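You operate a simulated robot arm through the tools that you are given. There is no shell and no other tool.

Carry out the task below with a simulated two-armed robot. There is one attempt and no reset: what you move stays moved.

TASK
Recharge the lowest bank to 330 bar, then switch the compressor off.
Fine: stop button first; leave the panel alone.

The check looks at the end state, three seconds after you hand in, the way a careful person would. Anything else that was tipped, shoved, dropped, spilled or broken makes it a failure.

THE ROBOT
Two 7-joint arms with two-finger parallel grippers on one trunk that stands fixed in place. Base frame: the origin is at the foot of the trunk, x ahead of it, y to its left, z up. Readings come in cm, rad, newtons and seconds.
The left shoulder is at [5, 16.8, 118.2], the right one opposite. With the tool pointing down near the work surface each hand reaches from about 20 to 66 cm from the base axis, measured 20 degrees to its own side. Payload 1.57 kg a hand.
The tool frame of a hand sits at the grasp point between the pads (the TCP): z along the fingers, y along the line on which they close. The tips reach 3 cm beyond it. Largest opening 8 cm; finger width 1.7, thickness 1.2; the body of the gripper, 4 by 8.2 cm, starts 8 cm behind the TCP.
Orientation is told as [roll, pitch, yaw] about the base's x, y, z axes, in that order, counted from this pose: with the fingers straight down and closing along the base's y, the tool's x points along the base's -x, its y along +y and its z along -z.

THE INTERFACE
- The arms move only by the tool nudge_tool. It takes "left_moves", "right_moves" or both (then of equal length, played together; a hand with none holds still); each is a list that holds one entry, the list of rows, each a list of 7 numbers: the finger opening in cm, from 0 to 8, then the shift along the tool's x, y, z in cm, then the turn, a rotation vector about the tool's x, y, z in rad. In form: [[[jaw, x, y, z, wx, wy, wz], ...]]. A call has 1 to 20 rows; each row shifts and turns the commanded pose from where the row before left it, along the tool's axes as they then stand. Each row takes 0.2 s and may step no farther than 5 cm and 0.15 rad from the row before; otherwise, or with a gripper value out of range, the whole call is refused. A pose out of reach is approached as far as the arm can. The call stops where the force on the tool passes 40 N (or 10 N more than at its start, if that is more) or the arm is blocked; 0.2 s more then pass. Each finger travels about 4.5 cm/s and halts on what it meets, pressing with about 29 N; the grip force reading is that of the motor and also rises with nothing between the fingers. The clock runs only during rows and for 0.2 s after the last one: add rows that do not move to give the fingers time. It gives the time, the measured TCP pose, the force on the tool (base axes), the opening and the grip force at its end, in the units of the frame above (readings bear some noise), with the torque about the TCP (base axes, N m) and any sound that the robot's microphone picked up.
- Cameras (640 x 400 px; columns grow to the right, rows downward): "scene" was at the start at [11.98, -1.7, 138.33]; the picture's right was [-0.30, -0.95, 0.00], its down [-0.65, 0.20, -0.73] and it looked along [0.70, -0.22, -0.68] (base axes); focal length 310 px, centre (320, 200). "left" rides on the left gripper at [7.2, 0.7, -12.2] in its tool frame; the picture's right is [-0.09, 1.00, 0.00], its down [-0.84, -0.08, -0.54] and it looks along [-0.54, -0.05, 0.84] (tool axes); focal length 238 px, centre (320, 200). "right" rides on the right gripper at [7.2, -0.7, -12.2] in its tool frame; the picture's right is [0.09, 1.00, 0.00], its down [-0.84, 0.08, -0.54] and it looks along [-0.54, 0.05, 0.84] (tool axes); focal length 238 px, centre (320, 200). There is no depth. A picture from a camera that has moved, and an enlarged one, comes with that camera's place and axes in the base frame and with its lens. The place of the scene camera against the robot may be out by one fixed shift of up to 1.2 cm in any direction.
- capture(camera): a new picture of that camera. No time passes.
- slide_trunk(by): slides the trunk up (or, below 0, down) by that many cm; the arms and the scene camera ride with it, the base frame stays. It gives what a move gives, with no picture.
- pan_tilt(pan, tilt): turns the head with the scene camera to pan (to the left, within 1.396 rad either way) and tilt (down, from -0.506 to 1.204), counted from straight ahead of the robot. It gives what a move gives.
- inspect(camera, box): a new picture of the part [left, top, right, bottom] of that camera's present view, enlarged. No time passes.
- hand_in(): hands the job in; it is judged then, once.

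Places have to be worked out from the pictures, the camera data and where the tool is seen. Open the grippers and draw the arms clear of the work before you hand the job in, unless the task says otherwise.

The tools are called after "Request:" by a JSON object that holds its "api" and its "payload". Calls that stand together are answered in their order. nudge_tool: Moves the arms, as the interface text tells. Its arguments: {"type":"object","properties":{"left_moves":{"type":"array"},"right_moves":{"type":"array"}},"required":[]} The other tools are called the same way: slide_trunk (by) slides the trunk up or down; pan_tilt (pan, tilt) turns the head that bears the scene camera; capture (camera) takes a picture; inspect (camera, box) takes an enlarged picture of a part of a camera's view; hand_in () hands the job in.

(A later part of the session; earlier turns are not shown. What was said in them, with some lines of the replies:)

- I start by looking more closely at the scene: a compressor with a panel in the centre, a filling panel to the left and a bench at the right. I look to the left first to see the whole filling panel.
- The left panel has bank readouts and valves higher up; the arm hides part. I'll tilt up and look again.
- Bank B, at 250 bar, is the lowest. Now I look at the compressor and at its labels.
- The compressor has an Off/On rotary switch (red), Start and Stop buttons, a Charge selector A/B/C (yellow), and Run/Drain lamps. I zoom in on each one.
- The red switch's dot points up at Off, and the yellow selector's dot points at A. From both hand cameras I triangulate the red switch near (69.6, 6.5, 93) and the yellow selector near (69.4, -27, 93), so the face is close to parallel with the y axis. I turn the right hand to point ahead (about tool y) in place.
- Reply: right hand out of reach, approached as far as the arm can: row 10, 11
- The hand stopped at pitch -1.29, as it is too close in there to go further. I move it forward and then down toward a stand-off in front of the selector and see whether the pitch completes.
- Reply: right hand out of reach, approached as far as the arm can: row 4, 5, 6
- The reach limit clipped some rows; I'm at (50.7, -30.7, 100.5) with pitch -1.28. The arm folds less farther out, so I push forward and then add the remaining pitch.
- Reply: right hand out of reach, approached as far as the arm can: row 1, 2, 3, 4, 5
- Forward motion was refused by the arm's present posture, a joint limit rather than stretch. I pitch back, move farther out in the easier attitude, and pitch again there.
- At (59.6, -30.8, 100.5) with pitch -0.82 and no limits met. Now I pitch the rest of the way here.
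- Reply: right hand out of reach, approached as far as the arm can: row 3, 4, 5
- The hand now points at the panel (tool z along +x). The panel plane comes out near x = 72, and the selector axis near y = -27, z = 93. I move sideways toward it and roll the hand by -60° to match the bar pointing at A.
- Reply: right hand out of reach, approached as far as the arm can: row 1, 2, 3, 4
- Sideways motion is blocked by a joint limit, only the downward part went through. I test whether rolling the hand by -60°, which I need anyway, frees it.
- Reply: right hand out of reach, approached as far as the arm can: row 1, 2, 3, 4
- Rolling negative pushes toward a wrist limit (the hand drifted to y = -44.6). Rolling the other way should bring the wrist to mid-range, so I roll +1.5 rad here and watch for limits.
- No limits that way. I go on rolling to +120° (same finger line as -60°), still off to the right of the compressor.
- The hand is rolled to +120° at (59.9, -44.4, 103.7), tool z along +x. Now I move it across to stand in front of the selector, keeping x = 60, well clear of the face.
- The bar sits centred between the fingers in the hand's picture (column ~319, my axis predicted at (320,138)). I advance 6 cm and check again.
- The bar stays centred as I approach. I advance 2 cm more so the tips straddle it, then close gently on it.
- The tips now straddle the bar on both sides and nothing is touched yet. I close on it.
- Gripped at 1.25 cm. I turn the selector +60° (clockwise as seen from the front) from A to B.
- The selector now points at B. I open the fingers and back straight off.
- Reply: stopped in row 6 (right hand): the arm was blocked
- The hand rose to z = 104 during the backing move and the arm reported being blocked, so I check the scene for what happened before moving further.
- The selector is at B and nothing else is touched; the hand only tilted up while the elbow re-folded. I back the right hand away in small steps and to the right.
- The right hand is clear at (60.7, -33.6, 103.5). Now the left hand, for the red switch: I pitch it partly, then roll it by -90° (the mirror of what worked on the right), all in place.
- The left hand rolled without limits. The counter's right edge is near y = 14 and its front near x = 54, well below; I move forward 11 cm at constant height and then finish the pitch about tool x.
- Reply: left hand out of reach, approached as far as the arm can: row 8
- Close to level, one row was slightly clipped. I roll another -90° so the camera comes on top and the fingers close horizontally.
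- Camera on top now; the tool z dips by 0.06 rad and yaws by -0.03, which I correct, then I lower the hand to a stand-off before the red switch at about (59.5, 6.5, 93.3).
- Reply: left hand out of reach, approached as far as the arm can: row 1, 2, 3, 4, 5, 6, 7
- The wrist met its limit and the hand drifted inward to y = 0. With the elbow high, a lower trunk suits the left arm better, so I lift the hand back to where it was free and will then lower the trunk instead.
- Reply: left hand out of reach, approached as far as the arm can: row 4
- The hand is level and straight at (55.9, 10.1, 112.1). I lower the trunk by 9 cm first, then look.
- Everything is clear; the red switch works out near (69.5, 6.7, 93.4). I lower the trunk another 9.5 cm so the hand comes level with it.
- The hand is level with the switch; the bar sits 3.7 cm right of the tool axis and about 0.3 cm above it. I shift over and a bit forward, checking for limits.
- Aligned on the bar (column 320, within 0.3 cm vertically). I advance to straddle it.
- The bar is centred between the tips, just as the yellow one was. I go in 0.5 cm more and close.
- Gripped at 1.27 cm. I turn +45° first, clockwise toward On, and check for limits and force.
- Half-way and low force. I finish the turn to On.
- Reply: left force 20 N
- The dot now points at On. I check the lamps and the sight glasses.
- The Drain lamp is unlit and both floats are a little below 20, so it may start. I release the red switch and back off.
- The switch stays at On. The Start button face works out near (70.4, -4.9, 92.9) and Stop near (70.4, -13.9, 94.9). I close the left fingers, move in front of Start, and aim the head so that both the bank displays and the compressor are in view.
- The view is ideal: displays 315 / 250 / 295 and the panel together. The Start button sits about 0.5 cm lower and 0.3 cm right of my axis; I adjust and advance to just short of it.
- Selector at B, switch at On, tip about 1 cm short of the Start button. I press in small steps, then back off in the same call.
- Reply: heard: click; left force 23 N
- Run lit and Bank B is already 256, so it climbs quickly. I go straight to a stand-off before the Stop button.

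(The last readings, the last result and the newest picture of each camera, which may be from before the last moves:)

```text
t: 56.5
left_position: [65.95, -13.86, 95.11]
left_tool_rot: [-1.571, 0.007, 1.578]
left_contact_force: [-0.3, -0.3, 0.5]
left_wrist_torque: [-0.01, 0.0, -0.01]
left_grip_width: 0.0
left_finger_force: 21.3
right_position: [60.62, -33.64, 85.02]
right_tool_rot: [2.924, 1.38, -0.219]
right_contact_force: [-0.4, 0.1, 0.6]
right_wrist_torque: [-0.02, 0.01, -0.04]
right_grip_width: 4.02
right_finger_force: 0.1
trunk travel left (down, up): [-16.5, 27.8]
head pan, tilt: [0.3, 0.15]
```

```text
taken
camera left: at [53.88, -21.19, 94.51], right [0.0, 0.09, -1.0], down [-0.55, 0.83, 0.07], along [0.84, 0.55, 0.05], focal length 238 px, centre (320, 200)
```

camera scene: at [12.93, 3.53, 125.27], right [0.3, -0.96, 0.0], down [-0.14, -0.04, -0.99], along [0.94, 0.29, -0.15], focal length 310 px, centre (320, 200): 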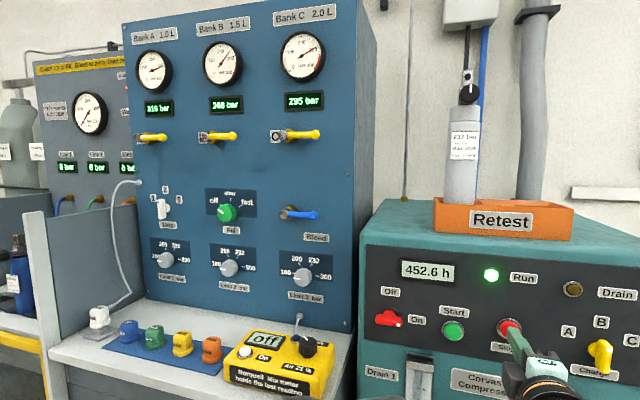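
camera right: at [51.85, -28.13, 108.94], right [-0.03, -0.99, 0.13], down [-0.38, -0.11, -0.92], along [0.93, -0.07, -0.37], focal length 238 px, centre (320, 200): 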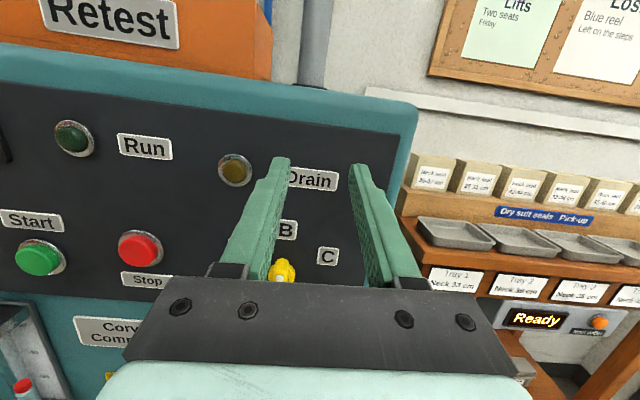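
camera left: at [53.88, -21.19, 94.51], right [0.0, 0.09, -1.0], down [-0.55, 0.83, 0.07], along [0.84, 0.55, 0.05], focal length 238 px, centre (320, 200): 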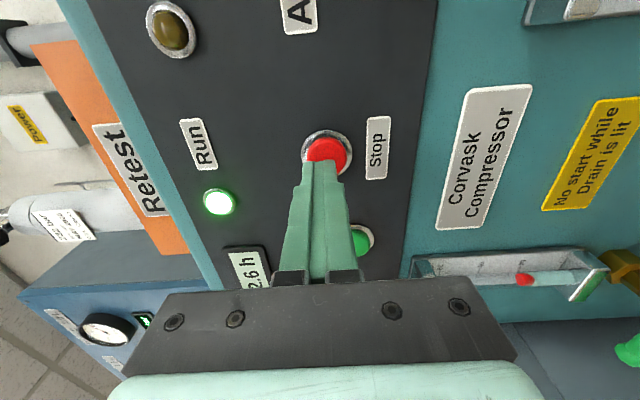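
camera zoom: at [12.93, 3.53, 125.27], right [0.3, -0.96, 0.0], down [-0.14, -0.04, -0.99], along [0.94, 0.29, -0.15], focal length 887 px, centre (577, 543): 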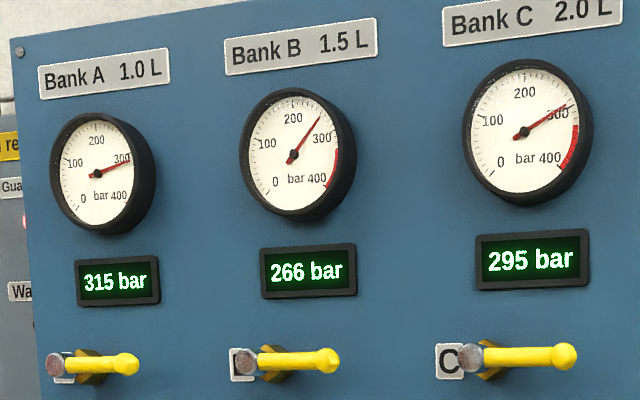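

Bank B is at 266, so the rate is about 10 bar/s, and 330 comes near t = 62.9. The Stop button is 0.5 cm lower and 0.4 cm right of my axis; I adjust and wait a little.

Request:
{"api": "nudge_tool", "payload": {"left_moves": [[[0, 0.4, 0.5, 0.3, 0, 0, 0], [0, 0, 0, 0, 0, 0, 0], [0, 0, 0, 0, 0, 0, 0], [0, 0, 0, 0, 0, 0, 0]]]}}

Request:
{"api": "capture", "payload": {"camera": "scene"}}

Request:
{"api": "inspect", "payload": {"camera": "scene", "box": [120, 10, 340, 150]}}

Request:
{"api": "capture", "payload": {"camera": "left"}}

```text
t: 57.5
left_position: [66.1, -14.17, 94.59]
left_tool_rot: [-1.569, 0.007, 1.573]
left_contact_force: [-0.8, 0.3, 0.2]
left_wrist_torque: [0.01, 0.0, 0.0]
left_grip_width: 0.01
left_finger_force: 21.1
right_position: [60.84, -33.76, 84.92]
right_tool_rot: [2.927, 1.382, -0.218]
right_contact_force: [0.5, 0.0, -0.5]
right_wrist_torque: [-0.01, -0.02, 0.01]
right_grip_width: 4.01
right_finger_force: 0.1
trunk travel left (down, up): [-16.5, 27.8]
head pan, tilt: [0.3, 0.15]
```

```text
taken
camera scene: at [12.93, 3.51, 125.27], right [0.3, -0.96, 0.0], down [-0.14, -0.04, -0.99], along [0.94, 0.29, -0.15], focal length 310 px, centre (320, 200)
```

scene: 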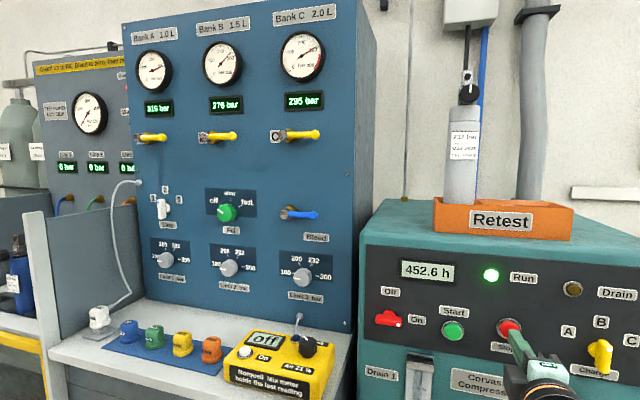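

```text
2.86 times, centred on (230, 80) of scene
camera zoom: at [12.93, 3.51, 125.27], right [0.3, -0.96, 0.0], down [-0.14, -0.04, -0.99], along [0.94, 0.29, -0.15], focal length 887 px, centre (577, 543)
```

zoom: 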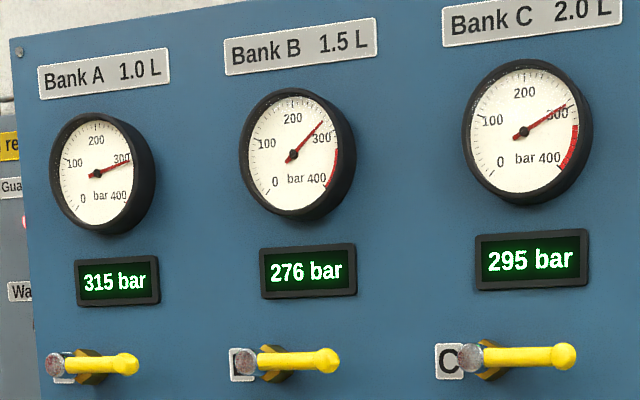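

```text
taken
camera left: at [54.08, -21.47, 94.0], right [0.0, 0.09, -1.0], down [-0.55, 0.83, 0.07], along [0.84, 0.54, 0.05], focal length 238 px, centre (320, 200)
```

left: 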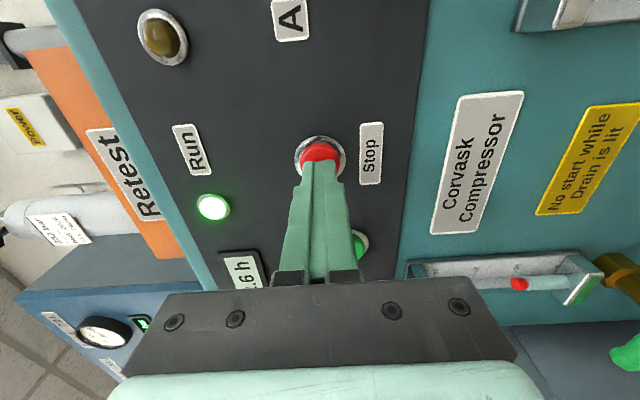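

A steady 10 bar/s (276 at t = 57.5), with the tip aligned on Stop. When I pressed Start, the click came about 0.4 s into the call from x = 66.4, so I'll start the press at about t = 62.5. Now I wait 3 s at x = 66.4.

Request:
{"api": "nudge_tool", "payload": {"left_moves": [[[0, 0, 0, 0.3, 0, 0, 0], [0, 0, 0, 0, 0, 0, 0], [0, 0, 0, 0, 0, 0, 0], [0, 0, 0, 0, 0, 0, 0], [0, 0, 0, 0, 0, 0, 0], [0, 0, 0, 0, 0, 0, 0], [0, 0, 0, 0, 0, 0, 0], [0, 0, 0, 0, 0, 0, 0], [0, 0, 0, 0, 0, 0, 0], [0, 0, 0, 0, 0, 0, 0], [0, 0, 0, 0, 0, 0, 0], [0, 0, 0, 0, 0, 0, 0], [0, 0, 0, 0, 0, 0, 0], [0, 0, 0, 0, 0, 0, 0]]]}}

Request:
{"api": "capture", "payload": {"camera": "scene"}}

Request:
{"api": "inspect", "payload": {"camera": "scene", "box": [120, 10, 340, 150]}}

Request:
{"api": "capture", "payload": {"camera": "left"}}

```text
t: 60.5
left_position: [66.43, -14.05, 94.39]
left_tool_rot: [-1.571, 0.007, 1.576]
left_contact_force: [0.6, -0.6, 0.6]
left_wrist_torque: [0.0, -0.03, -0.01]
left_grip_width: 0.02
left_finger_force: 21.0
right_position: [60.68, -33.75, 84.93]
right_tool_rot: [2.927, 1.38, -0.219]
right_contact_force: [-0.1, 0.0, -0.1]
right_wrist_torque: [-0.01, 0.01, 0.01]
right_grip_width: 4.01
right_finger_force: 0.1
trunk travel left (down, up): [-16.5, 27.8]
head pan, tilt: [0.3, 0.15]
```

```text
taken
camera scene: at [12.93, 3.51, 125.27], right [0.3, -0.96, 0.0], down [-0.14, -0.04, -0.99], along [0.94, 0.29, -0.15], focal length 310 px, centre (320, 200)
```

scene: 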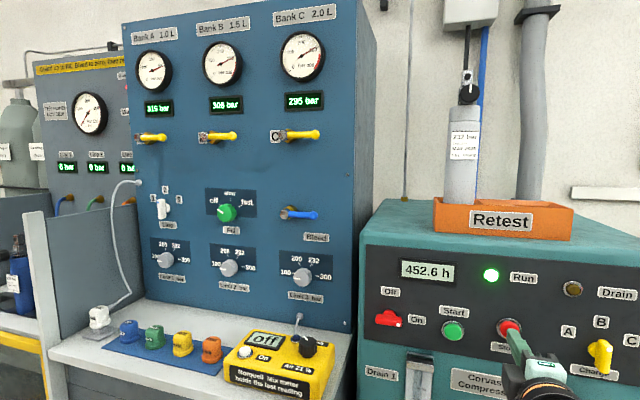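

```text
2.86 times, centred on (230, 80) of scene
camera zoom: at [12.93, 3.51, 125.27], right [0.3, -0.96, 0.0], down [-0.14, -0.04, -0.99], along [0.94, 0.29, -0.15], focal length 887 px, centre (577, 543)
```

zoom: 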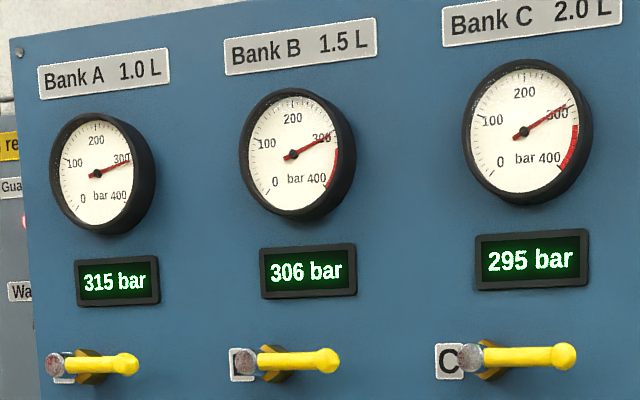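

```text
taken
camera left: at [54.33, -21.32, 93.94], right [0.0, 0.09, -1.0], down [-0.55, 0.83, 0.07], along [0.84, 0.54, 0.05], focal length 238 px, centre (320, 200)
```

left: 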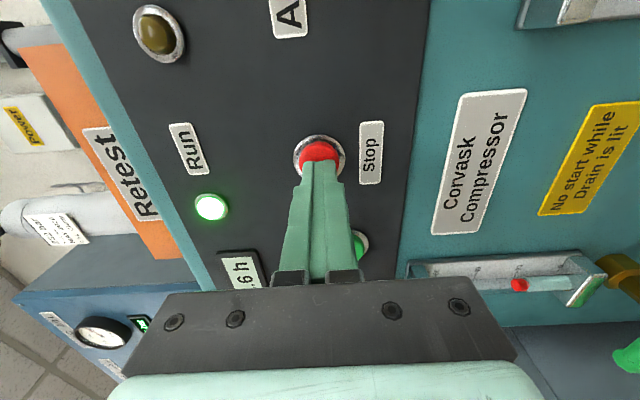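

306 at t = 60.5, on schedule. I wait 2 s more.

Request:
{"api": "nudge_tool", "payload": {"left_moves": [[[0, 0.15, 0, 0, 0, 0, 0], [0, 0, 0, 0, 0, 0, 0], [0, 0, 0, 0, 0, 0, 0], [0, 0, 0, 0, 0, 0, 0], [0, 0, 0, 0, 0, 0, 0], [0, 0, 0, 0, 0, 0, 0], [0, 0, 0, 0, 0, 0, 0], [0, 0, 0, 0, 0, 0, 0], [0, 0, 0, 0, 0, 0, 0]]]}}

Request:
{"api": "inspect", "payload": {"camera": "scene", "box": [120, 10, 340, 150]}}

```text
t: 62.5
left_position: [66.3, -14.01, 94.4]
left_tool_rot: [-1.572, 0.006, 1.577]
left_contact_force: [0.1, -0.2, -0.4]
left_wrist_torque: [0.01, 0.01, -0.03]
left_grip_width: 0.01
left_finger_force: 21.5
left hand out of reach, approached as far as the arm can: row 1
right_position: [60.78, -33.71, 84.95]
right_tool_rot: [2.929, 1.381, -0.22]
right_contact_force: [0.9, -1.1, -0.3]
right_wrist_torque: [0.01, 0.01, 0.01]
right_grip_width: 4.01
right_finger_force: 0.0
trunk travel left (down, up): [-16.5, 27.8]
head pan, tilt: [0.3, 0.15]
```

```text
2.86 times, centred on (230, 80) of scene
camera zoom: at [12.93, 3.51, 125.27], right [0.3, -0.96, 0.0], down [-0.14, -0.04, -0.99], along [0.94, 0.29, -0.15], focal length 887 px, centre (577, 543)
```

zoom: 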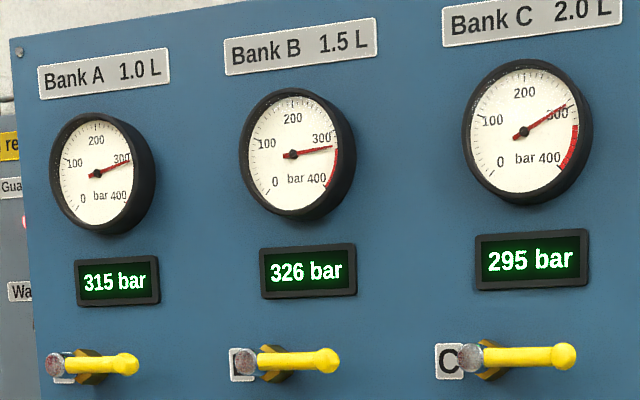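

326 bar at t = 62.5: time to press. The last sideways nudge touched a reach limit, so I ease back 0.1 cm sideways while pressing Stop.

Request:
{"api": "nudge_tool", "payload": {"left_moves": [[[0, -0.1, 0, 0.6, 0, 0, 0], [0, 0, 0, 0.5, 0, 0, 0], [0, 0, 0, 0.4, 0, 0, 0], [0, 0, 0, 0.2, 0, 0, 0]]]}}

Request:
{"api": "capture", "payload": {"camera": "scene"}}

Request:
{"api": "inspect", "payload": {"camera": "scene", "box": [120, 10, 340, 150]}}

```text
t: 63.5
left_position: [66.98, -13.7, 94.49]
left_tool_rot: [-1.568, 0.006, 1.574]
left_contact_force: [0.1, 0.1, 0.0]
left_wrist_torque: [0.03, -0.01, 0.0]
left_grip_width: 0.01
left_finger_force: 21.6
left hand out of reach, approached as far as the arm can: row 1, 3
right_position: [60.61, -33.76, 84.96]
right_tool_rot: [2.928, 1.381, -0.22]
right_contact_force: [0.5, 0.5, -0.1]
right_wrist_torque: [0.0, -0.01, -0.01]
right_grip_width: 3.98
right_finger_force: 0.2
trunk travel left (down, up): [-16.5, 27.8]
head pan, tilt: [0.3, 0.15]
```

```text
taken
camera scene: at [12.93, 3.51, 125.27], right [0.3, -0.96, 0.0], down [-0.14, -0.04, -0.99], along [0.94, 0.29, -0.15], focal length 310 px, centre (320, 200)
```

scene: 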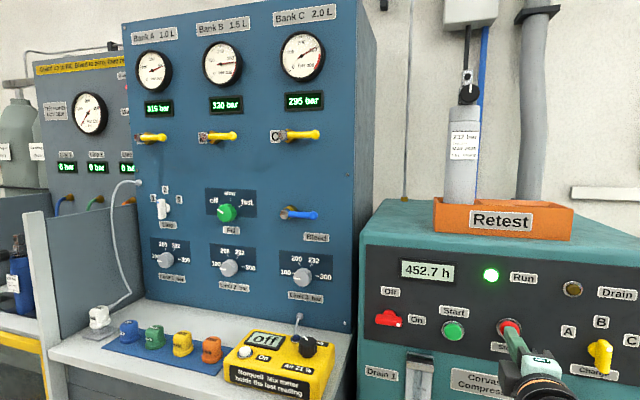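

```text
2.86 times, centred on (230, 80) of scene
camera zoom: at [12.93, 3.51, 125.27], right [0.3, -0.96, 0.0], down [-0.14, -0.04, -0.99], along [0.94, 0.29, -0.15], focal length 887 px, centre (577, 543)
```

zoom: 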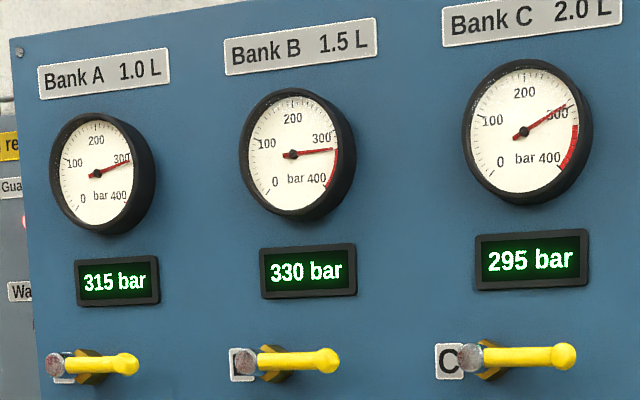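

Bank B shows 330 and it did not rise past that, but the press fell short (x = 67.0, no click, Run still lit). I yaw the hand slightly to the right to ease the wrist, and push on.

Request:
{"api": "nudge_tool", "payload": {"left_moves": [[[0, -0.3, 0, 0, 0, 0.12, 0], [0, 0, 0, 0.4, 0, 0, 0], [0, 0, 0, 0.4, 0, 0, 0], [0, 0, 0, 0.4, 0, 0, 0]]]}}

Request:
{"api": "capture", "payload": {"camera": "scene"}}

Request:
{"api": "capture", "payload": {"camera": "left"}}

Request:
{"api": "inspect", "payload": {"camera": "scene", "box": [120, 10, 340, 150]}}

```text
t: 64.5
left_position: [68.01, -13.46, 94.5]
left_tool_rot: [-1.572, 0.009, 1.457]
left_contact_force: [-29.4, 16.2, -3.4]
left_wrist_torque: [-0.02, 0.08, 0.57]
left_grip_width: 0.0
left_finger_force: 21.2
right_position: [60.56, -33.61, 85.21]
right_tool_rot: [2.921, 1.377, -0.223]
right_contact_force: [1.0, 0.0, 0.4]
right_wrist_torque: [0.0, -0.01, -0.02]
right_grip_width: 3.98
right_finger_force: 0.0
trunk travel left (down, up): [-16.5, 27.8]
head pan, tilt: [0.3, 0.15]
heard: click
```

```text
taken
camera scene: at [12.66, 3.66, 125.29], right [0.3, -0.96, 0.0], down [-0.14, -0.05, -0.99], along [0.94, 0.29, -0.15], focal length 310 px, centre (320, 200)
```

scene: 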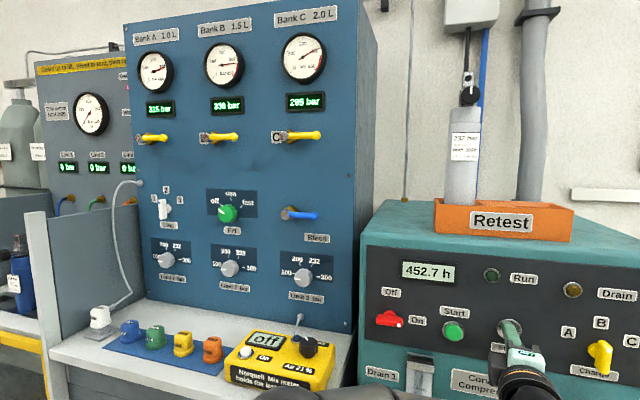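

```text
taken
camera left: at [55.17, -19.42, 94.02], right [0.01, 0.08, -1.0], down [-0.44, 0.89, 0.07], along [0.9, 0.44, 0.05], focal length 238 px, centre (320, 200)
```

left: 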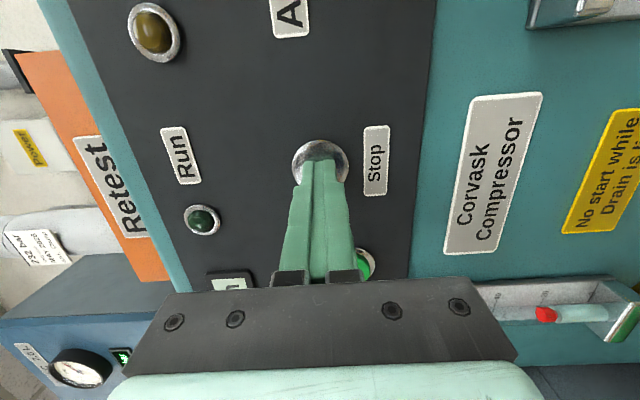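

```text
2.86 times, centred on (230, 80) of scene
camera zoom: at [12.66, 3.66, 125.29], right [0.3, -0.96, 0.0], down [-0.14, -0.05, -0.99], along [0.94, 0.29, -0.15], focal length 887 px, centre (577, 543)
```

zoom: 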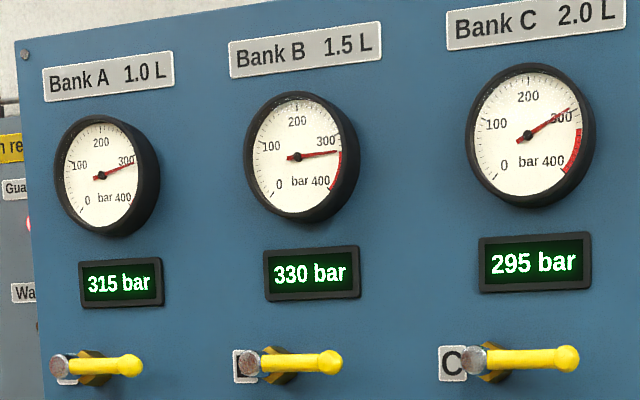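

Click heard: the Run lamp is out and Bank B holds 330. I back off, undo the yaw and return to the stand-off at the red switch with the fingers open.

Request:
{"api": "nudge_tool", "payload": {"left_moves": [[[0, 0, 0, -2, 0, 0, 0], [0, 0, 0, -2, 0, 0, 0], [0, 0, 0, -1, 0, -0.12, 0], [0, -3.2, 0.13, 0, 0, 0, 0], [0, -3.2, 0.13, 0, 0, 0, 0], [2, -3.2, 0.13, 0, 0, 0, 0], [4, -3.2, 0.13, 0, 0, 0, 0], [4, -3.2, 0.13, 0, 0, 0, 0], [4, -3.2, 0.13, 0, 0, 0, 0], [4, 0, 0, 0, 0, 0, 0]]]}}

Request:
{"api": "capture", "payload": {"camera": "left"}}

Request:
{"api": "capture", "payload": {"camera": "scene"}}

```text
t: 66.7
left_position: [63.08, 6.15, 93.77]
left_tool_rot: [-1.571, 0.006, 1.576]
left_contact_force: [-0.6, -0.8, 0.7]
left_wrist_torque: [0.03, -0.04, 0.02]
left_grip_width: 3.99
left_finger_force: 0.1
right_position: [60.63, -33.73, 84.99]
right_tool_rot: [2.926, 1.383, -0.219]
right_contact_force: [0.3, -0.3, 1.3]
right_wrist_torque: [0.0, 0.04, 0.0]
right_grip_width: 3.98
right_finger_force: 0.0
trunk travel left (down, up): [-16.5, 27.8]
head pan, tilt: [0.3, 0.15]
```

```text
taken
camera left: at [50.99, -1.18, 93.28], right [0.0, 0.08, -1.0], down [-0.55, 0.83, 0.07], along [0.84, 0.55, 0.05], focal length 238 px, centre (320, 200)
```

left: 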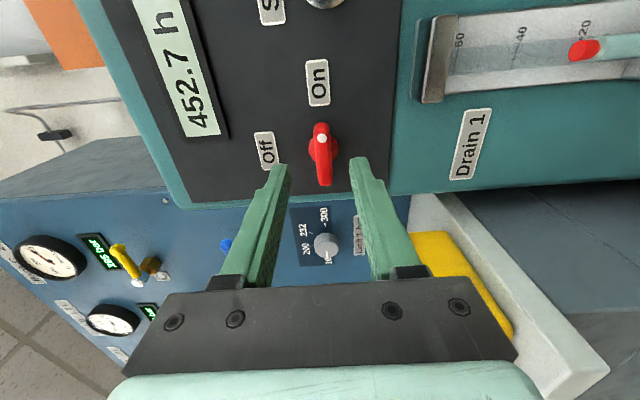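

```text
taken
camera scene: at [12.92, 3.52, 125.27], right [0.3, -0.96, 0.0], down [-0.14, -0.04, -0.99], along [0.94, 0.29, -0.15], focal length 310 px, centre (320, 200)
```

scene: 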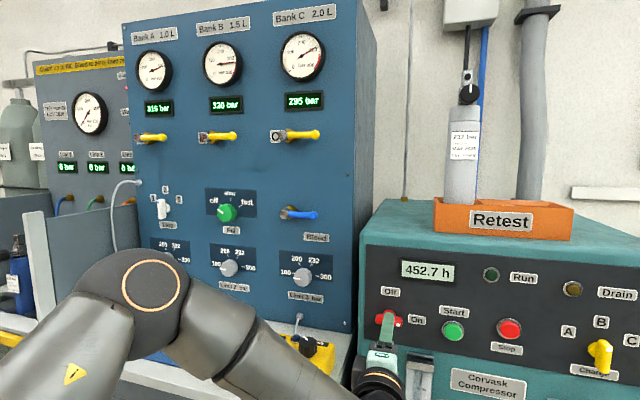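

Fingers straddle the bar's line (bar centre (322,155), axis predicted (320,154)). I advance, close and grip the switch.

Request:
{"api": "nudge_tool", "payload": {"left_moves": [[[4, 0, 0.1, 2, 0, 0, 0], [4, 0, 0, 1.7, 0, 0, 0], [4, 0, 0, 1.0, 0, 0, 0], [3, 0, 0, 0, 0, 0, 0], [1.5, 0, 0, 0, 0, 0, 0], [0.5, 0, 0, 0, 0, 0, 0], [0.5, 0, 0, 0, 0, 0, 0], [0.5, 0, 0, 0, 0, 0, 0]]]}}

Request:
{"api": "capture", "payload": {"camera": "left"}}

```text
t: 68.5
left_position: [67.68, 6.19, 93.52]
left_tool_rot: [-1.572, 0.006, 1.577]
left_contact_force: [1.8, 0.6, -0.4]
left_wrist_torque: [-0.01, 0.01, -0.08]
left_grip_width: 1.29
left_finger_force: 30.0
right_position: [60.65, -33.74, 84.91]
right_tool_rot: [2.928, 1.379, -0.219]
right_contact_force: [0.0, 0.9, -0.2]
right_wrist_torque: [0.01, 0.02, 0.02]
right_grip_width: 4.02
right_finger_force: 0.0
trunk travel left (down, up): [-16.5, 27.8]
head pan, tilt: [0.3, 0.15]
```

```text
taken
camera left: at [55.72, -1.16, 93.0], right [0.0, 0.08, -1.0], down [-0.55, 0.83, 0.07], along [0.84, 0.55, 0.05], focal length 238 px, centre (320, 200)
```

left: 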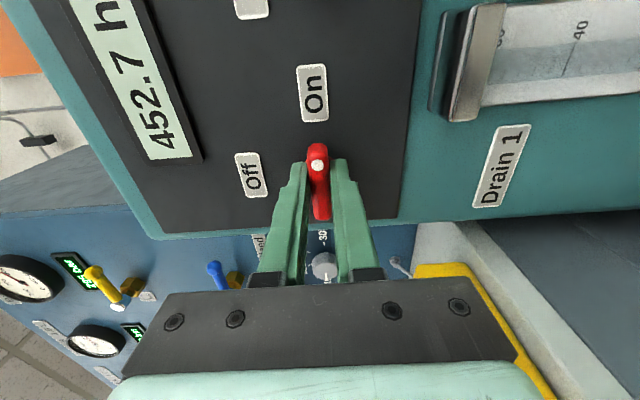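

Gripped. I turn it -90° (counter-clockwise) back to Off, in two parts.

Request:
{"api": "nudge_tool", "payload": {"left_moves": [[[0.5, 0, 0, 0, 0, 0, -0.105], [0.5, 0, 0, 0, 0, 0, -0.105], [0.5, 0, 0, 0, 0, 0, -0.105], [0.5, 0, 0, 0, 0, 0, -0.105], [0.5, 0, 0, 0, 0, 0, -0.105], [0.5, 0, 0, 0, 0, 0, -0.105], [0.5, 0, 0, 0, 0, 0, -0.105], [0.5, 0, 0, 0, 0, 0, -0.105], [0.5, 0, 0, 0, 0, 0, 0]]]}}

```text
t: 70.5
left_position: [67.87, 6.25, 93.68]
left_tool_rot: [-1.579, 0.85, 1.572]
left_contact_force: [-4.7, 7.4, 13.4]
left_wrist_torque: [0.03, 0.77, 0.07]
left_grip_width: 1.32
left_finger_force: 29.7
right_position: [60.47, -33.67, 85.06]
right_tool_rot: [2.927, 1.38, -0.221]
right_contact_force: [-0.3, -0.2, -0.6]
right_wrist_torque: [0.0, 0.01, -0.02]
right_grip_width: 4.01
right_finger_force: 0.0
trunk travel left (down, up): [-16.5, 27.8]
head pan, tilt: [0.3, 0.15]
```

Past half-way with modest force. I shift 0.2 cm toward the knob axis to relieve it and finish the turn.

Request:
{"api": "nudge_tool", "payload": {"left_moves": [[[0.5, 0, -0.1, 0, 0, 0, -0.105], [0.5, 0, -0.1, 0, 0, 0, -0.105], [0.5, 0, 0, 0, 0, 0, -0.105], [0.5, 0, 0, 0, 0, 0, -0.105], [0.5, 0, 0, 0, 0, 0, -0.105], [0.5, 0, 0, 0, 0, 0, -0.105], [0.5, 0, 0, 0, 0, 0, -0.1], [0.5, 0, 0, 0, 0, 0, 0]]]}}

Request:
{"api": "capture", "payload": {"camera": "left"}}

Request:
{"api": "capture", "payload": {"camera": "scene"}}

```text
t: 72.3
left_position: [67.75, 6.51, 93.76]
left_tool_rot: [2.136, 1.56, -0.996]
left_contact_force: [4.9, 9.8, 13.7]
left_wrist_torque: [0.5, -0.06, -0.49]
left_grip_width: 1.3
left_finger_force: 29.5
right_position: [60.68, -33.68, 85.11]
right_tool_rot: [2.925, 1.377, -0.221]
right_contact_force: [1.0, -0.1, 0.4]
right_wrist_torque: [-0.02, -0.02, 0.03]
right_grip_width: 3.98
right_finger_force: 0.0
trunk travel left (down, up): [-16.5, 27.8]
head pan, tilt: [0.3, 0.15]
```

```text
taken
camera left: at [55.65, 5.72, 101.03], right [0.01, -1.0, -0.08], down [-0.54, 0.07, -0.84], along [0.84, 0.05, -0.54], focal length 238 px, centre (320, 200)
```

left: 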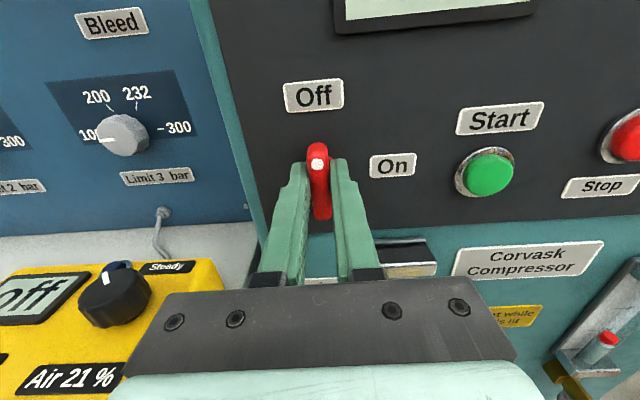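

```text
taken
camera scene: at [12.83, 3.58, 125.28], right [0.3, -0.96, 0.0], down [-0.14, -0.04, -0.99], along [0.94, 0.29, -0.15], focal length 310 px, centre (320, 200)
```

scene: 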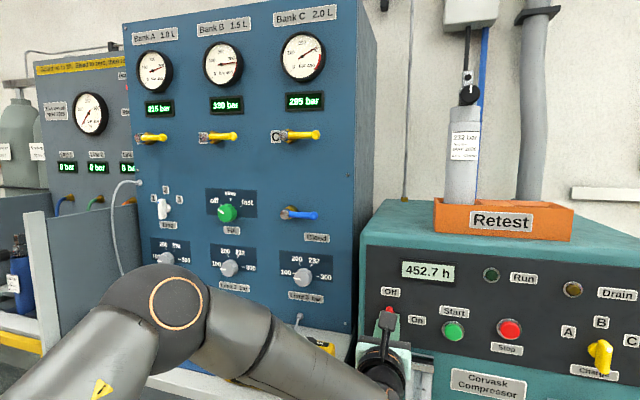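

The switch is back at Off with the lamps dark. I open the fingers and retrace my way out.

Request:
{"api": "nudge_tool", "payload": {"left_moves": [[[5, 0, 0, 0, 0, 0, 0], [5, 0, 0, 0, 0, 0, 0], [5, 0, 0, -0.5, 0, 0, 0], [5, 0, 0, -1.5, 0, 0, 0], [5, 0, 0, -2, 0, 0, 0], [5, 0, 0, -2, 0, 0, 0], [5, 0, 0, -2, 0, 0, 0], [5, 0, 0, 0, 0, 0, 0]]]}}

Request:
{"api": "capture", "payload": {"camera": "left"}}

Request:
{"api": "capture", "payload": {"camera": "scene"}}

```text
t: 74.1
left_position: [59.88, 6.25, 93.51]
left_tool_rot: [1.7, 1.563, -1.436]
left_contact_force: [-0.5, 0.8, -0.6]
left_wrist_torque: [0.01, 0.01, -0.02]
left_grip_width: 5.03
left_finger_force: 0.1
right_position: [60.74, -33.73, 84.96]
right_tool_rot: [2.928, 1.381, -0.219]
right_contact_force: [0.9, 0.0, 0.2]
right_wrist_torque: [-0.03, 0.01, 0.04]
right_grip_width: 4.0
right_finger_force: 0.0
trunk travel left (down, up): [-16.5, 27.8]
head pan, tilt: [0.3, 0.15]
```

```text
taken
camera left: at [47.79, 5.48, 100.85], right [0.01, -1.0, -0.08], down [-0.54, 0.07, -0.84], along [0.84, 0.05, -0.54], focal length 238 px, centre (320, 200)
```

left: 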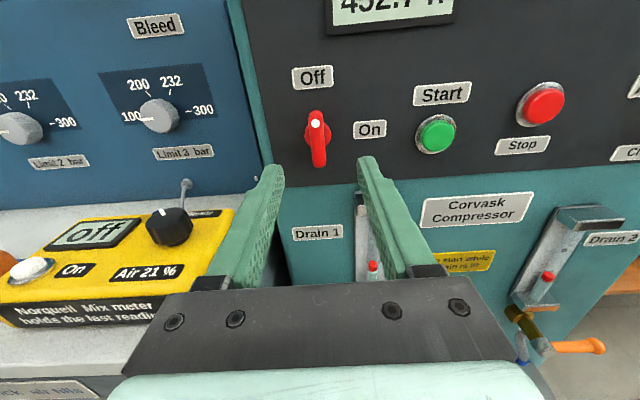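

```text
taken
camera scene: at [12.92, 3.51, 125.27], right [0.3, -0.96, 0.0], down [-0.14, -0.04, -0.99], along [0.94, 0.29, -0.15], focal length 310 px, centre (320, 200)
```

scene: 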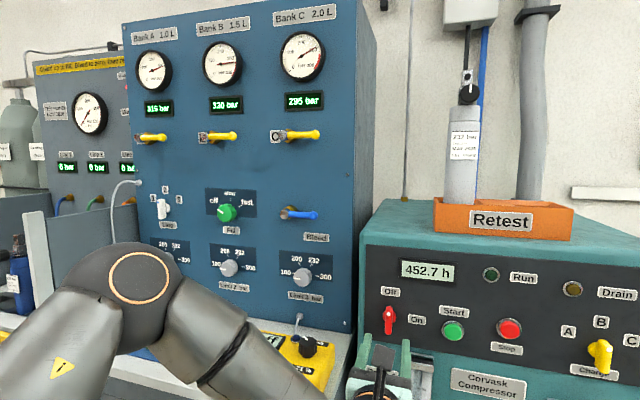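

The switch rests at Off, B shows 330. I raise the trunk so both hands ride up and clear, then draw them back.

Request:
{"api": "slide_trunk", "payload": {"by": 18.5}}

Request:
{"api": "nudge_tool", "payload": {"left_moves": [[[6, 0, 0, -1.5, 0, 0, 0], [6, 0, 0, -1.5, 0, 0, 0], [6, 0, 0, -1, 0, 0, 0], [6, 0, 0, 0, 0, 0, 0]]], "right_moves": [[[6, 0, 0.5, -1.5, 0, 0, 0], [6, 0, 0.5, -1.5, 0, 0, 0], [6, 0, 0.5, -1, 0, 0, 0], [6, 0, 0, 0, 0, 0, 0]]]}}

Request:
{"api": "pan_tilt", "payload": {"pan": 0.0, "tilt": 0.6}}

Request:
{"api": "capture", "payload": {"camera": "scene"}}

```text
t: 76.1
left_position: [59.95, 6.01, 112.04]
left_tool_rot: [1.577, 1.564, -1.56]
left_contact_force: [-0.4, 0.5, -0.8]
left_wrist_torque: [-0.03, -0.01, 0.04]
left_grip_width: 5.0
left_finger_force: 0.1
right_position: [60.63, -33.69, 103.48]
right_tool_rot: [2.929, 1.381, -0.221]
right_contact_force: [-0.6, 0.1, 0.6]
right_wrist_torque: [0.03, 0.01, -0.02]
right_grip_width: 3.99
right_finger_force: 0.1
trunk travel left (down, up): [-35.0, 9.3]
head pan, tilt: [0.3, 0.15]
```

```text
t: 77.1
left_position: [56.05, 6.24, 112.01]
left_tool_rot: [1.634, 1.563, -1.503]
left_contact_force: [-1.0, -0.3, 0.0]
left_wrist_torque: [-0.02, 0.01, 0.02]
left_grip_width: 6.01
left_finger_force: 0.0
right_position: [56.76, -35.29, 102.76]
right_tool_rot: [2.929, 1.38, -0.219]
right_contact_force: [0.0, 0.4, -0.4]
right_wrist_torque: [-0.01, -0.01, 0.02]
right_grip_width: 6.0
right_finger_force: 0.0
trunk travel left (down, up): [-35.0, 9.3]
head pan, tilt: [0.3, 0.15]
```

```text
t: 78.0
left_position: [56.0, 6.36, 112.02]
left_tool_rot: [1.593, 1.564, -1.544]
left_contact_force: [-0.8, 0.2, 0.2]
left_wrist_torque: [0.02, 0.02, 0.01]
left_grip_width: 5.99
left_finger_force: 0.1
right_position: [56.76, -35.22, 102.77]
right_tool_rot: [2.927, 1.38, -0.22]
right_contact_force: [-0.1, 0.4, -0.1]
right_wrist_torque: [0.01, -0.01, 0.01]
right_grip_width: 6.0
right_finger_force: 0.0
trunk travel left (down, up): [-35.0, 9.3]
head pan, tilt: [0.0, 0.6]
```

```text
taken
camera scene: at [12.91, 0.77, 139.63], right [0.0, -1.0, 0.0], down [-0.56, 0.0, -0.83], along [0.83, 0.0, -0.56], focal length 310 px, centre (320, 200)
```

scene: 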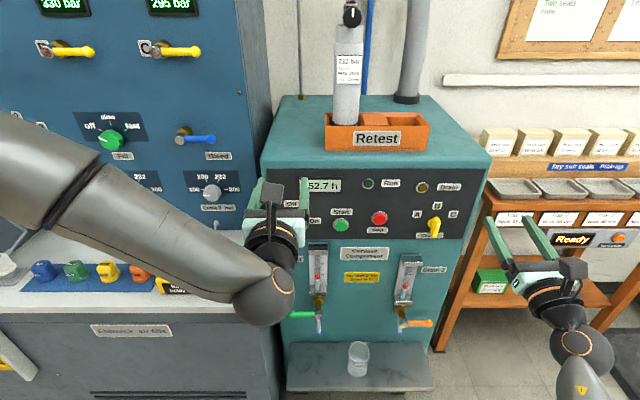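

Both hands are clear of everything. I open both grippers fully and take a last look at the displays and the panel.

Request:
{"api": "nudge_tool", "payload": {"left_moves": [[[8, 0, -1, -1, 0, 0, 0], [8, 0, -1, 0, 0, 0, 0], [8, 0, 0, 0, 0, 0, 0], [8, 0, 0, 0, 0, 0, 0]]], "right_moves": [[[8, 0, 0.5, -1, 0, 0, 0], [8, 0, 0.5, -1, 0, 0, 0], [8, 0, 0, 0, 0, 0, 0], [8, 0, 0, 0, 0, 0, 0]]]}}

Request:
{"api": "pan_tilt", "payload": {"pan": 0.2, "tilt": 0.35}}

Request:
{"api": "capture", "payload": {"camera": "scene"}}

Request:
{"api": "inspect", "payload": {"camera": "scene", "box": [60, 0, 320, 160]}}

Request:
{"api": "capture", "payload": {"camera": "left"}}

Request:
{"api": "capture", "payload": {"camera": "right"}}

```text
t: 79.0
left_position: [54.99, 8.19, 112.02]
left_tool_rot: [1.594, 1.562, -1.542]
left_contact_force: [-0.3, 0.6, 0.0]
left_wrist_torque: [0.02, -0.02, 0.01]
left_grip_width: 8.01
left_finger_force: 0.1
right_position: [54.84, -36.16, 102.31]
right_tool_rot: [2.926, 1.381, -0.222]
right_contact_force: [0.1, 0.3, -0.4]
right_wrist_torque: [0.01, 0.0, 0.01]
right_grip_width: 8.0
right_finger_force: 0.1
trunk travel left (down, up): [-35.0, 9.3]
head pan, tilt: [0.0, 0.6]
```

```text
t: 79.8
left_position: [54.9, 8.18, 112.02]
left_tool_rot: [1.587, 1.565, -1.55]
left_contact_force: [-0.4, 0.5, -0.4]
left_wrist_torque: [-0.02, 0.0, 0.02]
left_grip_width: 7.98
left_finger_force: 0.0
right_position: [54.79, -36.12, 102.36]
right_tool_rot: [2.926, 1.381, -0.22]
right_contact_force: [-0.4, 0.6, -0.7]
right_wrist_torque: [-0.03, 0.01, -0.03]
right_grip_width: 8.0
right_finger_force: 0.0
trunk travel left (down, up): [-35.0, 9.3]
head pan, tilt: [0.201, 0.351]
```

```text
taken
camera scene: at [13.2, 2.62, 141.89], right [0.2, -0.98, 0.0], down [-0.34, -0.07, -0.94], along [0.92, 0.19, -0.34], focal length 310 px, centre (320, 200)
```

scene: 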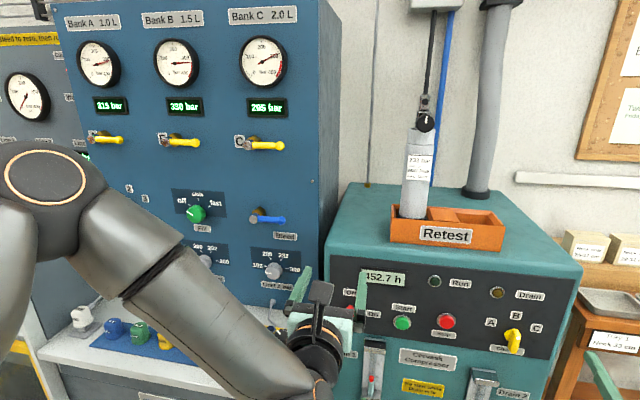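

```text
2.46 times, centred on (190, 80) of scene
camera zoom: at [13.2, 2.62, 141.89], right [0.2, -0.98, 0.0], down [-0.34, -0.07, -0.94], along [0.92, 0.19, -0.34], focal length 764 px, centre (640, 495)
```

zoom: 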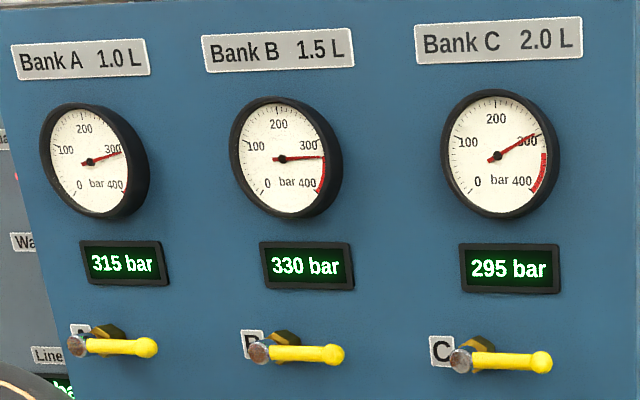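

```text
taken
camera left: at [42.86, 7.49, 119.33], right [0.01, -1.0, -0.08], down [-0.54, 0.07, -0.84], along [0.84, 0.05, -0.54], focal length 238 px, centre (320, 200)
```

left: 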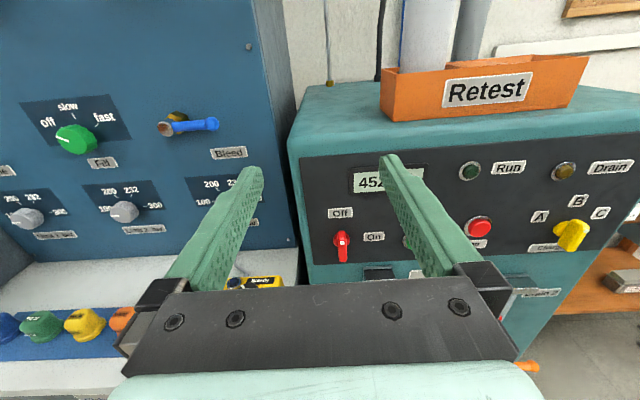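

```text
taken
camera right: at [41.51, -35.15, 107.21], right [-0.03, -0.99, 0.13], down [-0.38, -0.11, -0.92], along [0.93, -0.07, -0.37], focal length 238 px, centre (320, 200)
```

right: 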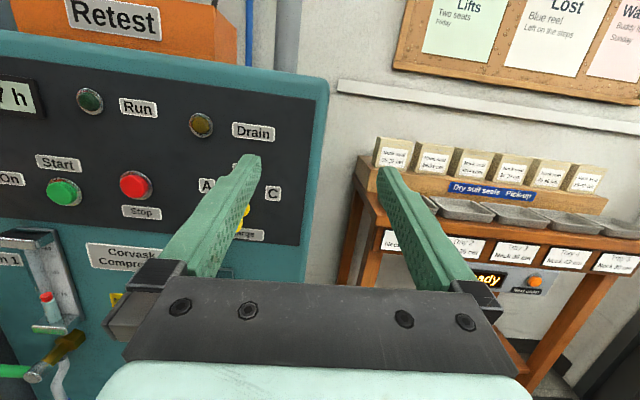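

Bank B holds 330 bar, with A at 315 and C at 295 unchanged. The compressor was stopped by its button, its switch is at Off, and both lamps are dark. The filling panel is untouched, the grippers are open and both arms are clear, so I hand in.

Request:
{"api": "hand_in", "payload": {}}

```text
The job is handed in.
```

Bank B, the lowest at 250 bar, is now at 330 bar, and the compressor is off. I handed the job in but got no verdict back.

- **Charging:** I set the charge selector from A to B, turned the compressor on and pressed Start. The pressure climbed about 10 bar per second and levelled off at 330.
- **Stopping:** I pressed Stop first, then turned the switch to Off. My first press fell short of the button, so the compressor ran about a second longer than planned. Bank B did not go above 330 in that time.
- **Everything else:** I did not touch the blue filling panel. Bank A still reads 315 and Bank C 295. The Drain lamp never came on, so I left the drains alone.
- **Selector:** I left the charge selector at B; it was at A when I started.

Both grippers are open and both arms are clear of the compressor.
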